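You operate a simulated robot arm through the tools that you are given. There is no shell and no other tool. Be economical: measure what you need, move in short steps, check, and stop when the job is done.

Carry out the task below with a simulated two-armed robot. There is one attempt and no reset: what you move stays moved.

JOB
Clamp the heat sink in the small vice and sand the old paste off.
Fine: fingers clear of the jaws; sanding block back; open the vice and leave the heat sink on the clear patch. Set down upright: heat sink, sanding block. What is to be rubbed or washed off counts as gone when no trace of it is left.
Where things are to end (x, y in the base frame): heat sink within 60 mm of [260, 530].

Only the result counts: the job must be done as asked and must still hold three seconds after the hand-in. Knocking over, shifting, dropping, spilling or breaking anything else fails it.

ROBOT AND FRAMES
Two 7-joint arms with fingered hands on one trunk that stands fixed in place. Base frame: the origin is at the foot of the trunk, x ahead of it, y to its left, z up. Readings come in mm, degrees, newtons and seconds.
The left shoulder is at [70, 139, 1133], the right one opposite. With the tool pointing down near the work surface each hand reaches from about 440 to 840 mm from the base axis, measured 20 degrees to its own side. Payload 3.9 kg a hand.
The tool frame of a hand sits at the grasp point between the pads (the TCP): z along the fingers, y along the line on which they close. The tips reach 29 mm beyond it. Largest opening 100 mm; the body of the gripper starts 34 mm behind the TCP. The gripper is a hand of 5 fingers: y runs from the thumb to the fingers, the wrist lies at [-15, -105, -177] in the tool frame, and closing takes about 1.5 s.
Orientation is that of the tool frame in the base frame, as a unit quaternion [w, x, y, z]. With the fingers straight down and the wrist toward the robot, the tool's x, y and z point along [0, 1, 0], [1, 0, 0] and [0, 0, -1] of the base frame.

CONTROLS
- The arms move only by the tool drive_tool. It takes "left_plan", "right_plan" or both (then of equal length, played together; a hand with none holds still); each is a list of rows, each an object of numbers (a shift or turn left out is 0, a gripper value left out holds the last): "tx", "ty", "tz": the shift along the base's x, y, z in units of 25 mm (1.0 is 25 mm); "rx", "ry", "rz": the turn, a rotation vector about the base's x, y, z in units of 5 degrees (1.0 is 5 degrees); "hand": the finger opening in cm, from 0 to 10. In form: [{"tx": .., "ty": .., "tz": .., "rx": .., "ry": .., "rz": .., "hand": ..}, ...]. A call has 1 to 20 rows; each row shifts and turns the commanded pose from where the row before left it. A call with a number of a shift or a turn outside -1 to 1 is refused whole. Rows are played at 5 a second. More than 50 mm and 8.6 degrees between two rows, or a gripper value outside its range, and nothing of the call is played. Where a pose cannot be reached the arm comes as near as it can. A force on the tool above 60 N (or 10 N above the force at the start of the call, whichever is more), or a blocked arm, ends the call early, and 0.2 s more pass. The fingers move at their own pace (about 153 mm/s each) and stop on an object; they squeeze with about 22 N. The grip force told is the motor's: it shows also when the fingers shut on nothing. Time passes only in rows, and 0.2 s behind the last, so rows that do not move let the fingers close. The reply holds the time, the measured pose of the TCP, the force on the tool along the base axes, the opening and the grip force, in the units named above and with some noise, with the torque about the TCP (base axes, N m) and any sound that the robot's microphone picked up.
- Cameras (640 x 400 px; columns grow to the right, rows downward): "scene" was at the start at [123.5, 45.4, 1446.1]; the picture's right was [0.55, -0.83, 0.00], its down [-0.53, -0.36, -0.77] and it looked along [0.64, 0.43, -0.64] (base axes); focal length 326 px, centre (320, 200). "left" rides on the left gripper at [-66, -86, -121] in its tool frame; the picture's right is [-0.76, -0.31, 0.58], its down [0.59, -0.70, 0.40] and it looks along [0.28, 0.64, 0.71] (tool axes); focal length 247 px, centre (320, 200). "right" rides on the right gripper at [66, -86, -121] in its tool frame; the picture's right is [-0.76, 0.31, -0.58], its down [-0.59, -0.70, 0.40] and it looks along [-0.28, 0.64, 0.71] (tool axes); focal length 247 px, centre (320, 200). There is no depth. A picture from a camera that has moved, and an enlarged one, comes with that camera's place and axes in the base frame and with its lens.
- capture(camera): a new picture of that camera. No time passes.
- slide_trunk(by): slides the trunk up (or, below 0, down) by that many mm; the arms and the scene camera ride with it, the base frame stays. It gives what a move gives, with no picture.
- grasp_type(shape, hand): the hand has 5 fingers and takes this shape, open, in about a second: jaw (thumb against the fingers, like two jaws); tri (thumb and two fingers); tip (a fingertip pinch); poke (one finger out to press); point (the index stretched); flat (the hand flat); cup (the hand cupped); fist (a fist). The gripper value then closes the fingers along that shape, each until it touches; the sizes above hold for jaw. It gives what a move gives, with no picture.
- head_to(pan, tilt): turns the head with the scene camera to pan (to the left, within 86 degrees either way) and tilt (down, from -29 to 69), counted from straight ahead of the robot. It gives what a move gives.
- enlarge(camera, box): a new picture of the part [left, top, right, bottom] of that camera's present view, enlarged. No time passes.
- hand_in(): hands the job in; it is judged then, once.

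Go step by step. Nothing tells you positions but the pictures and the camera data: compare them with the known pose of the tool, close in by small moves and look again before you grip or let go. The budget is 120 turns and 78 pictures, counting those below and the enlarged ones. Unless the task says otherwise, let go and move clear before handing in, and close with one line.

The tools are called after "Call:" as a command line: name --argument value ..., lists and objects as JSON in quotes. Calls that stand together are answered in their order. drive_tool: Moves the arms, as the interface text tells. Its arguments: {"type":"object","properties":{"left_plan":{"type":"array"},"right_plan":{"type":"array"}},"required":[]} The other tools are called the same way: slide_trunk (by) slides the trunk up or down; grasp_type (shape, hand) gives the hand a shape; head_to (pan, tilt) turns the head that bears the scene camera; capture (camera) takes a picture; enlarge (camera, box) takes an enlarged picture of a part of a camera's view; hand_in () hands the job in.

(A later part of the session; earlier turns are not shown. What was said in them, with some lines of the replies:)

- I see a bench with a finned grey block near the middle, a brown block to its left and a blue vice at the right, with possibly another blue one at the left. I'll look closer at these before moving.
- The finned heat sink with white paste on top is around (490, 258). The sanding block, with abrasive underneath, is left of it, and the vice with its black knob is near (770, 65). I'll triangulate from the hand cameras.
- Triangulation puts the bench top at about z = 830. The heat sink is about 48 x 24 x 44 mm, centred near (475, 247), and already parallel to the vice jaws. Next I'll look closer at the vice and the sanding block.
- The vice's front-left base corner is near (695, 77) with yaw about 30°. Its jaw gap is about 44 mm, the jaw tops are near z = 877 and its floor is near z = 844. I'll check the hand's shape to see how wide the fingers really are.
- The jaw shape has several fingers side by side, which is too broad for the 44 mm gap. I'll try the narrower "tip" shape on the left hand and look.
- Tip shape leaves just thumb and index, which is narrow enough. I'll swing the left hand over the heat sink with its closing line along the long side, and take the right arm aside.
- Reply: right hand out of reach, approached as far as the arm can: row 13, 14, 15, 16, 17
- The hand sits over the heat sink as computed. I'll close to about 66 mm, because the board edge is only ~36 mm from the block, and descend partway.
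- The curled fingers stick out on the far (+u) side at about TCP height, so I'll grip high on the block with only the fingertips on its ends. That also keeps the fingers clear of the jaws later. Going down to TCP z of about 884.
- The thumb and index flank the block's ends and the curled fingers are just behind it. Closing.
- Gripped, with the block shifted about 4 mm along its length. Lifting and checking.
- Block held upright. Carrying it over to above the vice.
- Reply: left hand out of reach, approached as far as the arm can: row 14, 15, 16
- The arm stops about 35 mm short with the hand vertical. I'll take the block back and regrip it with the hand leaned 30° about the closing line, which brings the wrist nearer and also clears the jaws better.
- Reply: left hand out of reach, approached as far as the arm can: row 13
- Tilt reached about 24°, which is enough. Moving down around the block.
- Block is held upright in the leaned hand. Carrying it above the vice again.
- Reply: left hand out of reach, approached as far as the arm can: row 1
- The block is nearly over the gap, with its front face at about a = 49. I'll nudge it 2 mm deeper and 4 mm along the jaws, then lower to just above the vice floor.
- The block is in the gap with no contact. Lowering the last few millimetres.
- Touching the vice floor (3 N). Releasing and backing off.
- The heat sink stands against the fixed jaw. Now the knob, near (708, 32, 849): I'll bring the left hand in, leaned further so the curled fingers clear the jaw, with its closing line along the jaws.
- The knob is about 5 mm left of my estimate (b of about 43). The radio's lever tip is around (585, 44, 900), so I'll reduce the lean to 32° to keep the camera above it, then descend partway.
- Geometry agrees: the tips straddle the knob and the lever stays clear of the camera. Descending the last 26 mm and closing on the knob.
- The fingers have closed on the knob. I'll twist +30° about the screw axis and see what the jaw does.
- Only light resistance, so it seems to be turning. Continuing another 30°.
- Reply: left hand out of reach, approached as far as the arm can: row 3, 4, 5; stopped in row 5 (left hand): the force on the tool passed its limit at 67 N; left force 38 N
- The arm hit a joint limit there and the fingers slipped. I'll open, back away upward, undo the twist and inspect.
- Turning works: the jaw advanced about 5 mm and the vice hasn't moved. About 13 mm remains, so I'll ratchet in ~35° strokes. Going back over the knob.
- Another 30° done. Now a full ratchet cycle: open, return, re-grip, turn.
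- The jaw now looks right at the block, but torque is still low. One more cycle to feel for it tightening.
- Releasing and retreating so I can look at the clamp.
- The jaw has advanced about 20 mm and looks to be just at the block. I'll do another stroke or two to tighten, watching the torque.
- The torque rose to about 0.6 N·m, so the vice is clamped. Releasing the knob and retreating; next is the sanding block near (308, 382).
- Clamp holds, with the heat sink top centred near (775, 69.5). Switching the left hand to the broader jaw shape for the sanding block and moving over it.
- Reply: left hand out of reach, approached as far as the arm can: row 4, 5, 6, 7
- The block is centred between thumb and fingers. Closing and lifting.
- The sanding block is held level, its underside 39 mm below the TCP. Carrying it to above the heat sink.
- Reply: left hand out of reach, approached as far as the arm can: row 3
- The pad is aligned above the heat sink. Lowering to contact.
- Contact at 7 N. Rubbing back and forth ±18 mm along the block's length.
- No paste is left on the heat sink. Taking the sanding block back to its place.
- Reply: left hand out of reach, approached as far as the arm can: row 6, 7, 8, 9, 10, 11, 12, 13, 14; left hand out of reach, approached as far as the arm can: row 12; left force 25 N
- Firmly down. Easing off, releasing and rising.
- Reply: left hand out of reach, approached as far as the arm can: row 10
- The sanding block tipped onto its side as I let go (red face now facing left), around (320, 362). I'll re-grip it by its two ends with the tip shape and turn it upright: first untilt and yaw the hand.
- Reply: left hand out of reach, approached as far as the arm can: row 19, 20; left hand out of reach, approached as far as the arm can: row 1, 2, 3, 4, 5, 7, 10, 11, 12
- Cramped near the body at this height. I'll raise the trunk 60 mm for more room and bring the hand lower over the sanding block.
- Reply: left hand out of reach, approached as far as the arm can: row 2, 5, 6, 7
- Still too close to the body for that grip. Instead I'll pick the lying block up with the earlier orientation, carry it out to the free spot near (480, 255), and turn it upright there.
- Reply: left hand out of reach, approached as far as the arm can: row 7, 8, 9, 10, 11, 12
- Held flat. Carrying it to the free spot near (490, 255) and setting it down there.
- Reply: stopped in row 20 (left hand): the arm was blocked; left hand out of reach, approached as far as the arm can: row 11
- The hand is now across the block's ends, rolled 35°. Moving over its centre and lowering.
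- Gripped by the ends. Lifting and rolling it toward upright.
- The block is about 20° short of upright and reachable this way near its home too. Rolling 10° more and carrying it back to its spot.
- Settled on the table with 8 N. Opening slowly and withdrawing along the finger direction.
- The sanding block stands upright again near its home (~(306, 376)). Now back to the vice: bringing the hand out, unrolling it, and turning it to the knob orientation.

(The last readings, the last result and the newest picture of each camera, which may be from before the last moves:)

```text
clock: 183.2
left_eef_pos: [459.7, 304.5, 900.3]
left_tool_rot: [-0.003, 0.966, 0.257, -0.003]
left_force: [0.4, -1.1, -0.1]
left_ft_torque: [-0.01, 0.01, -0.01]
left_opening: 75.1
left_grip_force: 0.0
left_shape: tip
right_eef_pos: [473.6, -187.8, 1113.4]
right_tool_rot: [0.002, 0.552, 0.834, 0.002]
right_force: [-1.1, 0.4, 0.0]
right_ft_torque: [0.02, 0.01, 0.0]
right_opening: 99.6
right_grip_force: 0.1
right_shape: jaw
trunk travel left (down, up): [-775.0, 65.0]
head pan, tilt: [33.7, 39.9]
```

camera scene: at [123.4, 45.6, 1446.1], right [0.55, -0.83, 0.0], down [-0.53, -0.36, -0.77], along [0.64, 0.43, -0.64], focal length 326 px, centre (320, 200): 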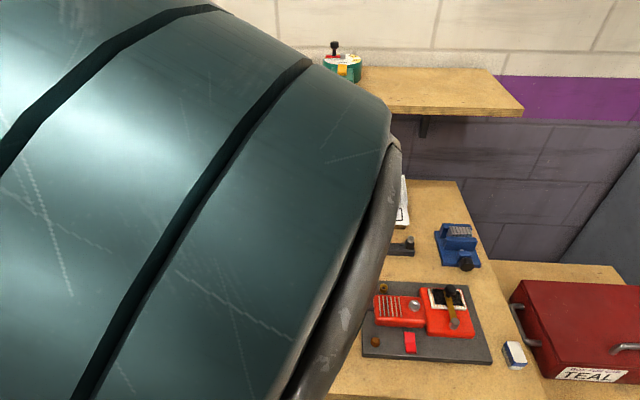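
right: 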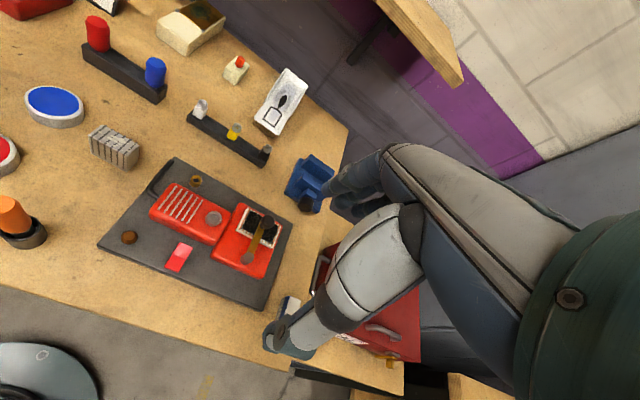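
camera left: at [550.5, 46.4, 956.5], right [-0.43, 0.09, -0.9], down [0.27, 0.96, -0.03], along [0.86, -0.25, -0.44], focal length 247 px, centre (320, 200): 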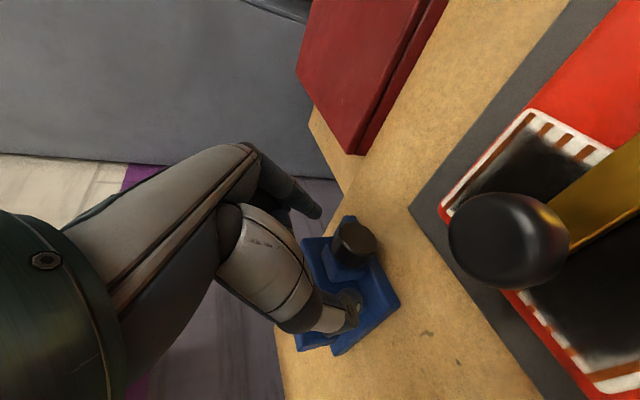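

Call:
drive_tool --left_plan '[{"tz": 0.9}, {"tz": 0.9}, {"tz": 0.9}, {"tz": 0.75}, {"tx": 0.79, "ty": -0.915, "hand": 6}, {"tx": 0.79, "ty": -0.915}, {"tx": 0.79, "ty": -0.915}, {"tx": 0.79, "ty": -0.915}, {"tx": 0.79, "ty": -0.915, "rx": 0.418, "ry": -0.716}, {"tx": 0.79, "ty": -0.915, "rx": 0.418, "ry": -0.716}, {"tx": 0.79, "ty": -0.915, "rx": 0.418, "ry": -0.716}, {"tx": 0.79, "ty": -0.915, "rx": 0.418, "ry": -0.716}, {"tx": 0.79, "ty": -0.915, "rx": 0.418, "ry": -0.716}, {"tx": 0.79, "ty": -0.915, "rx": 0.418, "ry": -0.716}, {"tx": 0.79, "ty": -0.915, "rx": 0.418, "ry": -0.716}, {"tx": 0.79, "ty": -0.915, "rx": 0.418, "ry": -0.716}, {}]'

```text
clock: 186.8
left_eef_pos: [697.4, 30.7, 984.8]
left_tool_rot: [-0.078, 0.926, 0.249, 0.273]
left_force: [-0.2, 0.1, -0.2]
left_ft_torque: [0.03, 0.01, 0.03]
left_opening: 60.3
left_grip_force: 0.0
left_shape: tip
right_eef_pos: [474.7, -186.3, 1113.5]
right_tool_rot: [0.002, 0.551, 0.835, 0.002]
right_force: [-0.5, 0.6, -0.2]
right_ft_torque: [0.0, -0.01, 0.03]
right_opening: 99.9
right_grip_force: 0.1
right_shape: jaw
trunk travel left (down, up): [-775.0, 65.0]
head pan, tilt: [33.7, 39.9]
```

Call:
drive_tool --left_plan '[{"tz": -0.9}, {"tz": -0.9}, {"tz": -0.9}, {"tz": -0.8}, {"tz": -0.8}, {"tz": -0.57}, {"rx": 0.863, "ry": 0.504, "tx": 0.023, "ty": -0.039, "tz": -0.003}, {"rx": 0.863, "ry": 0.504, "tx": 0.023, "ty": -0.039, "tz": -0.006}, {"rx": 0.863, "ry": 0.504, "tx": 0.023, "ty": -0.039, "tz": -0.01}, {"rx": 0.863, "ry": 0.504, "tx": 0.023, "ty": -0.039, "tz": -0.014}, {"rx": 0.863, "ry": 0.504, "tx": 0.022, "ty": -0.038, "tz": -0.018}, {"rx": 0.863, "ry": 0.504, "tx": 0.021, "ty": -0.037, "tz": -0.022}, {"hand": 3}, {"hand": 1}, {"hand": 0}, {}, {}, {}]'

```text
clock: 190.6
left_eef_pos: [701.5, 23.2, 861.0]
left_tool_rot: [-0.314, 0.913, 0.168, 0.198]
left_force: [1.6, -1.6, -6.2]
left_ft_torque: [-0.05, 0.0, 0.02]
left_opening: 22.5
left_grip_force: 22.1
left_shape: tip
right_eef_pos: [475.4, -188.0, 1112.6]
right_tool_rot: [0.002, 0.552, 0.834, 0.002]
right_force: [0.4, 0.6, 0.6]
right_ft_torque: [0.02, 0.0, -0.04]
right_opening: 100.0
right_grip_force: 0.0
right_shape: jaw
trunk travel left (down, up): [-775.0, 65.0]
head pan, tilt: [33.7, 39.9]
```

Gripped at +30°. Now loosening: turn back, release, return, re-grip.

Call:
drive_tool --left_plan '[{"rx": -0.863, "ry": -0.504, "tx": -0.021, "ty": 0.037, "tz": 0.022}, {"rx": -0.863, "ry": -0.504, "tx": -0.022, "ty": 0.038, "tz": 0.018}, {"rx": -0.863, "ry": -0.504, "tx": -0.023, "ty": 0.039, "tz": 0.014}, {"rx": -0.863, "ry": -0.504, "tx": -0.023, "ty": 0.039, "tz": 0.01}, {"rx": -0.863, "ry": -0.504, "tx": -0.023, "ty": 0.039, "tz": 0.006}, {"rx": -0.863, "ry": -0.504, "tx": -0.023, "ty": 0.039, "tz": 0.003}, {}]'

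Call:
drive_tool --left_plan '[{"hand": 6}, {}, {"rx": 0.863, "ry": 0.504, "tx": 0.023, "ty": -0.039, "tz": -0.003}, {"rx": 0.863, "ry": 0.504, "tx": 0.023, "ty": -0.039, "tz": -0.006}, {"rx": 0.863, "ry": 0.504, "tx": 0.023, "ty": -0.039, "tz": -0.01}, {"rx": 0.863, "ry": 0.504, "tx": 0.023, "ty": -0.039, "tz": -0.014}, {"rx": 0.863, "ry": 0.504, "tx": 0.022, "ty": -0.038, "tz": -0.018}, {"rx": 0.863, "ry": 0.504, "tx": 0.021, "ty": -0.037, "tz": -0.022}, {"hand": 2}, {"hand": 0}, {}, {}, {}, {"rx": -0.863, "ry": -0.504, "tx": -0.021, "ty": 0.037, "tz": 0.022}, {"rx": -0.863, "ry": -0.504, "tx": -0.022, "ty": 0.038, "tz": 0.018}, {"rx": -0.863, "ry": -0.504, "tx": -0.023, "ty": 0.039, "tz": 0.014}, {"rx": -0.863, "ry": -0.504, "tx": -0.023, "ty": 0.039, "tz": 0.01}, {"rx": -0.863, "ry": -0.504, "tx": -0.023, "ty": 0.039, "tz": 0.006}, {"rx": -0.863, "ry": -0.504, "tx": -0.023, "ty": 0.039, "tz": 0.003}, {}]'

```text
clock: 192.2
left_eef_pos: [699.3, 29.6, 862.4]
left_tool_rot: [-0.078, 0.927, 0.247, 0.271]
left_force: [2.8, -3.0, -10.1]
left_ft_torque: [-0.04, 0.04, 0.03]
left_opening: 22.3
left_grip_force: 21.9
left_shape: tip
right_eef_pos: [475.5, -187.0, 1113.3]
right_tool_rot: [0.001, 0.551, 0.834, 0.002]
right_force: [0.2, -0.1, 0.5]
right_ft_torque: [0.02, 0.01, 0.05]
right_opening: 99.9
right_grip_force: 0.1
right_shape: jaw
trunk travel left (down, up): [-775.0, 65.0]
head pan, tilt: [33.7, 39.9]
```

```text
clock: 196.4
left_eef_pos: [698.9, 30.2, 861.5]
left_tool_rot: [-0.079, 0.927, 0.247, 0.272]
left_force: [4.0, -5.0, -9.2]
left_ft_torque: [-0.08, 0.02, -0.04]
left_opening: 23.2
left_grip_force: 21.8
left_shape: tip
right_eef_pos: [476.8, -187.5, 1111.4]
right_tool_rot: [0.001, 0.551, 0.835, 0.001]
right_force: [-0.4, 0.0, -0.2]
right_ft_torque: [0.0, 0.04, 0.0]
right_opening: 99.9
right_grip_force: 0.0
right_shape: jaw
trunk travel left (down, up): [-775.0, 65.0]
head pan, tilt: [33.7, 39.9]
```

Two strokes loosened. Doing three more.

Call:
drive_tool --left_plan '[{"hand": 6}, {}, {"rx": 0.863, "ry": 0.504, "tx": 0.023, "ty": -0.039, "tz": -0.003}, {"rx": 0.863, "ry": 0.504, "tx": 0.023, "ty": -0.039, "tz": -0.006}, {"rx": 0.863, "ry": 0.504, "tx": 0.023, "ty": -0.039, "tz": -0.01}, {"rx": 0.863, "ry": 0.504, "tx": 0.023, "ty": -0.039, "tz": -0.014}, {"rx": 0.863, "ry": 0.504, "tx": 0.022, "ty": -0.038, "tz": -0.018}, {"rx": 0.863, "ry": 0.504, "tx": 0.021, "ty": -0.037, "tz": -0.022}, {"hand": 2}, {"hand": 0}, {}, {}, {}, {"rx": -0.863, "ry": -0.504, "tx": -0.021, "ty": 0.037, "tz": 0.022}, {"rx": -0.863, "ry": -0.504, "tx": -0.022, "ty": 0.038, "tz": 0.018}, {"rx": -0.863, "ry": -0.504, "tx": -0.023, "ty": 0.039, "tz": 0.014}, {"rx": -0.863, "ry": -0.504, "tx": -0.023, "ty": 0.039, "tz": 0.01}, {"rx": -0.863, "ry": -0.504, "tx": -0.023, "ty": 0.039, "tz": 0.006}, {"rx": -0.863, "ry": -0.504, "tx": -0.023, "ty": 0.039, "tz": 0.003}, {}]'

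Call:
drive_tool --left_plan '[{"hand": 6}, {}, {"rx": 0.863, "ry": 0.504, "tx": 0.023, "ty": -0.039, "tz": -0.003}, {"rx": 0.863, "ry": 0.504, "tx": 0.023, "ty": -0.039, "tz": -0.006}, {"rx": 0.863, "ry": 0.504, "tx": 0.023, "ty": -0.039, "tz": -0.01}, {"rx": 0.863, "ry": 0.504, "tx": 0.023, "ty": -0.039, "tz": -0.014}, {"rx": 0.863, "ry": 0.504, "tx": 0.022, "ty": -0.038, "tz": -0.018}, {"rx": 0.863, "ry": 0.504, "tx": 0.021, "ty": -0.037, "tz": -0.022}, {"hand": 2}, {"hand": 0}, {}, {}, {}, {"rx": -0.863, "ry": -0.504, "tx": -0.021, "ty": 0.037, "tz": 0.022}, {"rx": -0.863, "ry": -0.504, "tx": -0.022, "ty": 0.038, "tz": 0.018}, {"rx": -0.863, "ry": -0.504, "tx": -0.023, "ty": 0.039, "tz": 0.014}, {"rx": -0.863, "ry": -0.504, "tx": -0.023, "ty": 0.039, "tz": 0.01}, {"rx": -0.863, "ry": -0.504, "tx": -0.023, "ty": 0.039, "tz": 0.006}, {"rx": -0.863, "ry": -0.504, "tx": -0.023, "ty": 0.039, "tz": 0.003}, {}]'

Call:
drive_tool --left_plan '[{"hand": 6}, {}, {"rx": 0.863, "ry": 0.504, "tx": 0.023, "ty": -0.039, "tz": -0.003}, {"rx": 0.863, "ry": 0.504, "tx": 0.023, "ty": -0.039, "tz": -0.006}, {"rx": 0.863, "ry": 0.504, "tx": 0.023, "ty": -0.039, "tz": -0.01}, {"rx": 0.863, "ry": 0.504, "tx": 0.023, "ty": -0.039, "tz": -0.014}, {"rx": 0.863, "ry": 0.504, "tx": 0.022, "ty": -0.038, "tz": -0.018}, {"rx": 0.863, "ry": 0.504, "tx": 0.021, "ty": -0.037, "tz": -0.022}, {"hand": 2}, {"hand": 0}, {}, {}, {}, {"rx": -0.863, "ry": -0.504, "tx": -0.021, "ty": 0.037, "tz": 0.022}, {"rx": -0.863, "ry": -0.504, "tx": -0.022, "ty": 0.038, "tz": 0.018}, {"rx": -0.863, "ry": -0.504, "tx": -0.023, "ty": 0.039, "tz": 0.014}, {"rx": -0.863, "ry": -0.504, "tx": -0.023, "ty": 0.039, "tz": 0.01}, {"rx": -0.863, "ry": -0.504, "tx": -0.023, "ty": 0.039, "tz": 0.006}, {"rx": -0.863, "ry": -0.504, "tx": -0.023, "ty": 0.039, "tz": 0.003}, {}]'

```text
clock: 200.6
left_eef_pos: [698.7, 28.7, 862.5]
left_tool_rot: [-0.079, 0.927, 0.247, 0.271]
left_force: [-0.3, -4.2, -5.4]
left_ft_torque: [-0.08, 0.04, -0.01]
left_opening: 22.8
left_grip_force: 21.9
left_shape: tip
right_eef_pos: [475.5, -188.5, 1112.6]
right_tool_rot: [0.001, 0.551, 0.834, 0.001]
right_force: [0.2, 0.6, 0.2]
right_ft_torque: [0.0, -0.02, -0.04]
right_opening: 99.9
right_grip_force: 0.0
right_shape: jaw
trunk travel left (down, up): [-775.0, 65.0]
head pan, tilt: [33.7, 39.9]
```

```text
clock: 204.8
left_eef_pos: [697.8, 29.1, 861.2]
left_tool_rot: [-0.079, 0.927, 0.247, 0.272]
left_force: [1.4, -3.7, -8.1]
left_ft_torque: [-0.07, 0.06, -0.06]
left_opening: 22.7
left_grip_force: 21.6
left_shape: tip
right_eef_pos: [475.1, -189.2, 1113.8]
right_tool_rot: [0.002, 0.551, 0.835, 0.002]
right_force: [0.0, 0.6, 0.8]
right_ft_torque: [0.01, 0.0, 0.0]
right_opening: 100.1
right_grip_force: 0.0
right_shape: jaw
trunk travel left (down, up): [-775.0, 65.0]
head pan, tilt: [33.7, 39.9]
```

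```text
clock: 209.0
left_eef_pos: [697.0, 28.1, 863.2]
left_tool_rot: [-0.078, 0.926, 0.248, 0.272]
left_force: [2.8, -2.7, -5.2]
left_ft_torque: [-0.06, 0.01, -0.03]
left_opening: 23.4
left_grip_force: 22.2
left_shape: tip
right_eef_pos: [476.8, -187.4, 1112.6]
right_tool_rot: [0.001, 0.551, 0.834, 0.002]
right_force: [0.5, 0.0, 0.2]
right_ft_torque: [0.01, 0.01, -0.02]
right_opening: 99.6
right_grip_force: 0.0
right_shape: jaw
trunk travel left (down, up): [-775.0, 65.0]
head pan, tilt: [33.7, 39.9]
```

Opening the fingers and backing off to look, easing the lean back to 24° for picking up the heat sink.

Call:
drive_tool --left_plan '[{"hand": 6.5}, {}, {}, {"tz": 0.8}, {"tz": 0.9}, {"tz": 0.9}, {"tz": 0.9}, {"tz": 0.9}, {"tz": 0.5, "tx": -0.6, "ty": 0.8}, {"tx": -0.6, "ty": 0.8, "rx": -0.302, "ry": 0.518}, {"tx": -0.6, "ty": 0.8, "rx": -0.302, "ry": 0.518}, {"tx": -0.6, "ty": 0.8, "rx": -0.302, "ry": 0.518}, {"tx": -0.6, "ty": 0.8, "rx": -0.26, "ry": -0.15}, {"tx": -0.6, "ty": 0.8}, {}]'

Call:
enlarge --camera "scene" --box '[425, 205, 495, 275]'

```text
clock: 212.2
left_eef_pos: [607.6, 150.4, 985.6]
left_tool_rot: [-0.046, 0.945, 0.254, 0.202]
left_force: [0.1, 0.4, 0.3]
left_ft_torque: [-0.01, 0.0, -0.01]
left_opening: 64.7
left_grip_force: 0.1
left_shape: tip
right_eef_pos: [474.2, -188.5, 1113.3]
right_tool_rot: [0.002, 0.551, 0.834, 0.002]
right_force: [0.2, -0.4, -0.7]
right_ft_torque: [0.01, 0.0, -0.01]
right_opening: 99.8
right_grip_force: 0.1
right_shape: jaw
trunk travel left (down, up): [-775.0, 65.0]
head pan, tilt: [33.7, 39.9]
```

```text
5.71 times, centred on (460, 240) of scene
camera zoom: at [124.0, 44.9, 1446.0], right [0.55, -0.83, 0.0], down [-0.53, -0.36, -0.77], along [0.64, 0.43, -0.64], focal length 1862 px, centre (-480, -29)
```

zoom: 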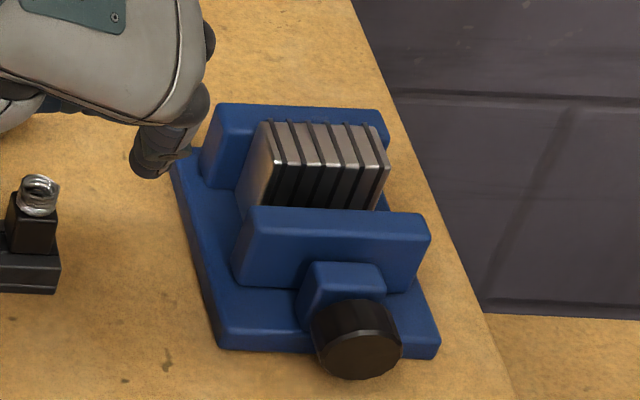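

The vice is wide open and the heat sink stands clean in it. Going in to grip it as before.

Call:
drive_tool --left_plan '[{"tx": 0.945, "ty": -0.468}, {"tx": 0.945, "ty": -0.468}, {"tx": 0.945, "ty": -0.468}, {"tx": 0.945, "ty": -0.468}, {"tx": 0.945, "ty": -0.468}, {"tx": 0.945, "ty": -0.468}, {"tx": 0.945, "ty": -0.468}, {"tz": -0.8}, {"tz": -0.8}, {}]'

```text
clock: 214.4
left_eef_pos: [772.2, 66.5, 948.4]
left_tool_rot: [-0.046, 0.944, 0.256, 0.203]
left_force: [-0.3, 0.1, -0.3]
left_ft_torque: [0.01, -0.03, 0.0]
left_opening: 64.6
left_grip_force: 0.0
left_shape: tip
right_eef_pos: [475.2, -188.2, 1113.5]
right_tool_rot: [0.002, 0.551, 0.835, 0.002]
right_force: [0.1, -0.8, 0.0]
right_ft_torque: [0.01, -0.04, -0.02]
right_opening: 99.8
right_grip_force: 0.1
right_shape: jaw
trunk travel left (down, up): [-775.0, 65.0]
head pan, tilt: [33.7, 39.9]
```

Call:
drive_tool --left_plan '[{"tx": 0.04, "ty": 0.08, "tz": -0.5}, {"tz": -0.5}, {"tz": -0.5}, {"tz": -0.5}, {"hand": 5}, {"hand": 4}, {"hand": 3}, {}, {}, {}, {"tz": 0.3}, {"tz": 0.6}, {"tz": 0.8}, {"tz": 0.8}, {}]'

Call:
enlarge --camera "scene" --box '[415, 185, 505, 275]'

```text
clock: 217.6
left_eef_pos: [774.1, 68.7, 959.1]
left_tool_rot: [-0.047, 0.944, 0.256, 0.202]
left_force: [-0.7, 0.5, -1.2]
left_ft_torque: [0.01, 0.0, 0.0]
left_opening: 43.5
left_grip_force: 22.2
left_shape: tip
right_eef_pos: [474.2, -187.5, 1112.7]
right_tool_rot: [0.001, 0.552, 0.834, 0.002]
right_force: [-0.1, 0.2, -0.5]
right_ft_torque: [-0.02, -0.02, -0.01]
right_opening: 99.8
right_grip_force: 0.0
right_shape: jaw
trunk travel left (down, up): [-775.0, 65.0]
head pan, tilt: [33.7, 39.9]
```

```text
4.44 times, centred on (460, 230) of scene
camera zoom: at [124.1, 45.5, 1446.0], right [0.55, -0.83, 0.0], down [-0.53, -0.36, -0.77], along [0.64, 0.43, -0.64], focal length 1449 px, centre (-302, 67)
```

zoom: 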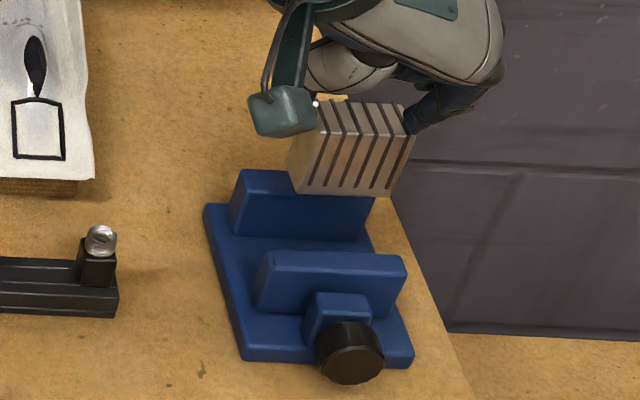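

Heat sink lifted out upright. Carrying it by a wide arc toward the clear patch at (260, 530).

Call:
drive_tool --left_plan '[{"tz": 0.7}, {"tz": 0.5, "tx": -0.4, "ty": 0.4}, {"tx": -0.68, "ty": 0.84}, {"tx": -0.68, "ty": 0.84}, {"tx": -0.68, "ty": 0.84}, {"tx": -0.68, "ty": 0.84}, {"tx": -0.68, "ty": 0.84}, {"tx": -0.68, "ty": 0.84}, {"tx": -0.68, "ty": 0.84}, {"tx": -0.68, "ty": 0.84}, {"tx": -0.68, "ty": 0.84}, {"tx": -0.68, "ty": 0.84}, {"tx": -0.68, "ty": 0.84}, {"tx": -0.68, "ty": 0.84}, {}]'

```text
clock: 220.8
left_eef_pos: [562.2, 331.5, 987.5]
left_tool_rot: [-0.046, 0.945, 0.255, 0.201]
left_force: [-0.4, -0.6, -1.3]
left_ft_torque: [0.02, 0.03, -0.01]
left_opening: 43.6
left_grip_force: 22.4
left_shape: tip
right_eef_pos: [475.1, -188.2, 1112.3]
right_tool_rot: [0.001, 0.551, 0.834, 0.002]
right_force: [-0.1, 0.1, 0.1]
right_ft_torque: [0.01, -0.01, 0.0]
right_opening: 99.7
right_grip_force: 0.1
right_shape: jaw
trunk travel left (down, up): [-775.0, 65.0]
head pan, tilt: [33.7, 39.9]
```

Call:
drive_tool --left_plan '[{"tx": -0.81, "ty": 0.745}, {"tx": -0.81, "ty": 0.745}, {"tx": -0.81, "ty": 0.745}, {"tx": -0.81, "ty": 0.745}, {"tx": -0.81, "ty": 0.745}, {"tx": -0.81, "ty": 0.745}, {"tx": -0.81, "ty": 0.745}, {"tx": -0.81, "ty": 0.745}, {"tx": -0.82, "ty": 0.275}, {"tx": -0.82, "ty": 0.275}, {"tx": -0.82, "ty": 0.275}, {"tx": -0.82, "ty": 0.275}, {"tx": -0.82, "ty": 0.275}, {"tx": -0.82, "ty": 0.275}, {"tx": -0.82, "ty": 0.275}, {}]'

```text
clock: 224.2
left_eef_pos: [254.1, 529.0, 987.9]
left_tool_rot: [-0.046, 0.944, 0.255, 0.203]
left_force: [0.8, -0.4, -0.7]
left_ft_torque: [-0.01, -0.01, 0.02]
left_opening: 43.5
left_grip_force: 22.1
left_shape: tip
right_eef_pos: [475.8, -186.8, 1113.7]
right_tool_rot: [0.001, 0.552, 0.834, 0.002]
right_force: [0.5, 1.1, 0.2]
right_ft_torque: [0.0, 0.02, -0.03]
right_opening: 99.8
right_grip_force: 0.0
right_shape: jaw
trunk travel left (down, up): [-775.0, 65.0]
head pan, tilt: [33.7, 39.9]
```

Call:
drive_tool --left_plan '[{"tz": -0.9}, {"tz": -0.9}, {"tz": -0.9}, {"tz": -0.8}, {"tz": -0.5}, {}]'

Call:
drive_tool --left_plan '[{"tz": -0.06}, {"tz": -0.06}, {}]'

```text
clock: 225.6
left_eef_pos: [254.3, 528.0, 889.3]
left_tool_rot: [-0.047, 0.944, 0.255, 0.203]
left_force: [-0.1, -0.2, -1.8]
left_ft_torque: [0.01, 0.03, -0.03]
left_opening: 43.8
left_grip_force: 22.1
left_shape: tip
right_eef_pos: [474.0, -187.8, 1113.4]
right_tool_rot: [0.002, 0.552, 0.834, 0.002]
right_force: [0.1, 0.9, -0.5]
right_ft_torque: [0.0, 0.0, 0.0]
right_opening: 99.5
right_grip_force: 0.2
right_shape: jaw
trunk travel left (down, up): [-775.0, 65.0]
head pan, tilt: [33.7, 39.9]
```

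```text
clock: 226.4
left_eef_pos: [255.5, 527.7, 887.5]
left_tool_rot: [-0.046, 0.944, 0.256, 0.203]
left_force: [-0.3, -0.4, -1.2]
left_ft_torque: [0.0, 0.01, 0.02]
left_opening: 43.5
left_grip_force: 22.4
left_shape: tip
right_eef_pos: [474.2, -187.8, 1113.6]
right_tool_rot: [0.002, 0.551, 0.835, 0.002]
right_force: [0.0, 0.1, -0.6]
right_ft_torque: [-0.01, -0.03, -0.02]
right_opening: 100.0
right_grip_force: 0.2
right_shape: jaw
trunk travel left (down, up): [-775.0, 65.0]
head pan, tilt: [33.7, 39.9]
```

Call:
drive_tool --left_plan '[{"tz": -0.07}, {"tz": -0.05}, {}]'

Call:
drive_tool --left_plan '[{"tz": -0.06}, {}]'

```text
clock: 227.2
left_eef_pos: [253.6, 528.7, 882.5]
left_tool_rot: [-0.046, 0.945, 0.253, 0.202]
left_force: [0.4, -0.4, 3.3]
left_ft_torque: [0.03, 0.01, -0.01]
left_opening: 43.8
left_grip_force: 22.7
left_shape: tip
right_eef_pos: [474.5, -186.6, 1113.3]
right_tool_rot: [0.002, 0.551, 0.835, 0.002]
right_force: [0.3, 0.1, 0.2]
right_ft_torque: [-0.01, -0.01, 0.0]
right_opening: 99.6
right_grip_force: 0.1
right_shape: jaw
trunk travel left (down, up): [-775.0, 65.0]
head pan, tilt: [33.7, 39.9]
```

```text
clock: 227.8
left_eef_pos: [254.6, 528.6, 883.4]
left_tool_rot: [-0.047, 0.944, 0.255, 0.203]
left_force: [1.3, 0.6, 8.2]
left_ft_torque: [0.03, -0.08, 0.06]
left_opening: 43.3
left_grip_force: 22.4
left_shape: tip
right_eef_pos: [475.2, -188.1, 1113.9]
right_tool_rot: [0.001, 0.552, 0.834, 0.003]
right_force: [-0.3, -0.3, -0.3]
right_ft_torque: [0.0, 0.02, -0.01]
right_opening: 99.7
right_grip_force: 0.0
right_shape: jaw
trunk travel left (down, up): [-775.0, 65.0]
head pan, tilt: [33.7, 39.9]
```

Heat sink is on the bench. Easing off, releasing and rising clear.

Call:
drive_tool --left_plan '[{"tz": 0.04}, {"hand": 4.8}, {"hand": 5.5}, {"hand": 6.5}, {}, {}, {"tz": 0.4}, {"tz": 0.8}, {"tz": 0.8}, {"tz": 0.9}, {"tz": 0.9}, {"tz": 0.8}, {"tx": 0.6, "ty": 0.3}, {"tx": 0.6, "ty": 0.3}, {"tx": 0.6, "ty": 0.3}, {"tx": 0.6, "ty": 0.3}, {"tx": 0.6, "ty": 0.3}, {"tx": 0.6, "ty": 0.3}, {}]'

Call:
enlarge --camera "scene" --box '[100, 230, 320, 380]'

```text
clock: 231.8
left_eef_pos: [344.8, 573.8, 997.1]
left_tool_rot: [-0.047, 0.944, 0.255, 0.203]
left_force: [-0.4, 0.4, -0.3]
left_ft_torque: [0.01, -0.06, -0.02]
left_opening: 64.6
left_grip_force: 0.2
left_shape: tip
right_eef_pos: [474.1, -188.6, 1113.6]
right_tool_rot: [0.001, 0.551, 0.834, 0.003]
right_force: [0.0, 0.2, 0.1]
right_ft_torque: [0.0, -0.01, 0.04]
right_opening: 99.9
right_grip_force: 0.1
right_shape: jaw
trunk travel left (down, up): [-775.0, 65.0]
head pan, tilt: [33.7, 39.9]
```

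```text
2.67 times, centred on (210, 305) of scene
camera zoom: at [123.3, 45.1, 1446.1], right [0.55, -0.83, 0.0], down [-0.53, -0.36, -0.77], along [0.64, 0.43, -0.64], focal length 869 px, centre (613, -80)
```

zoom: 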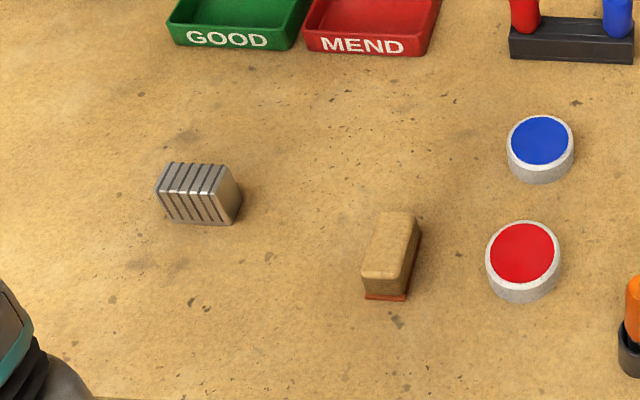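

The heat sink stands clean on the clear patch, the sanding block is upright within about 14 mm of where it started, the vice is open, and both hands are clear. Handing in.

Call:
hand_in

```text
The job is handed in.
```

The job is handed in: I clamped the heat sink, sanded off all visible paste, and set it upright at about (260, 530) with the vice left open. The sanding block tipped over once as I let go of it, so I stood it back up; it now sits about 14 mm from where it started.
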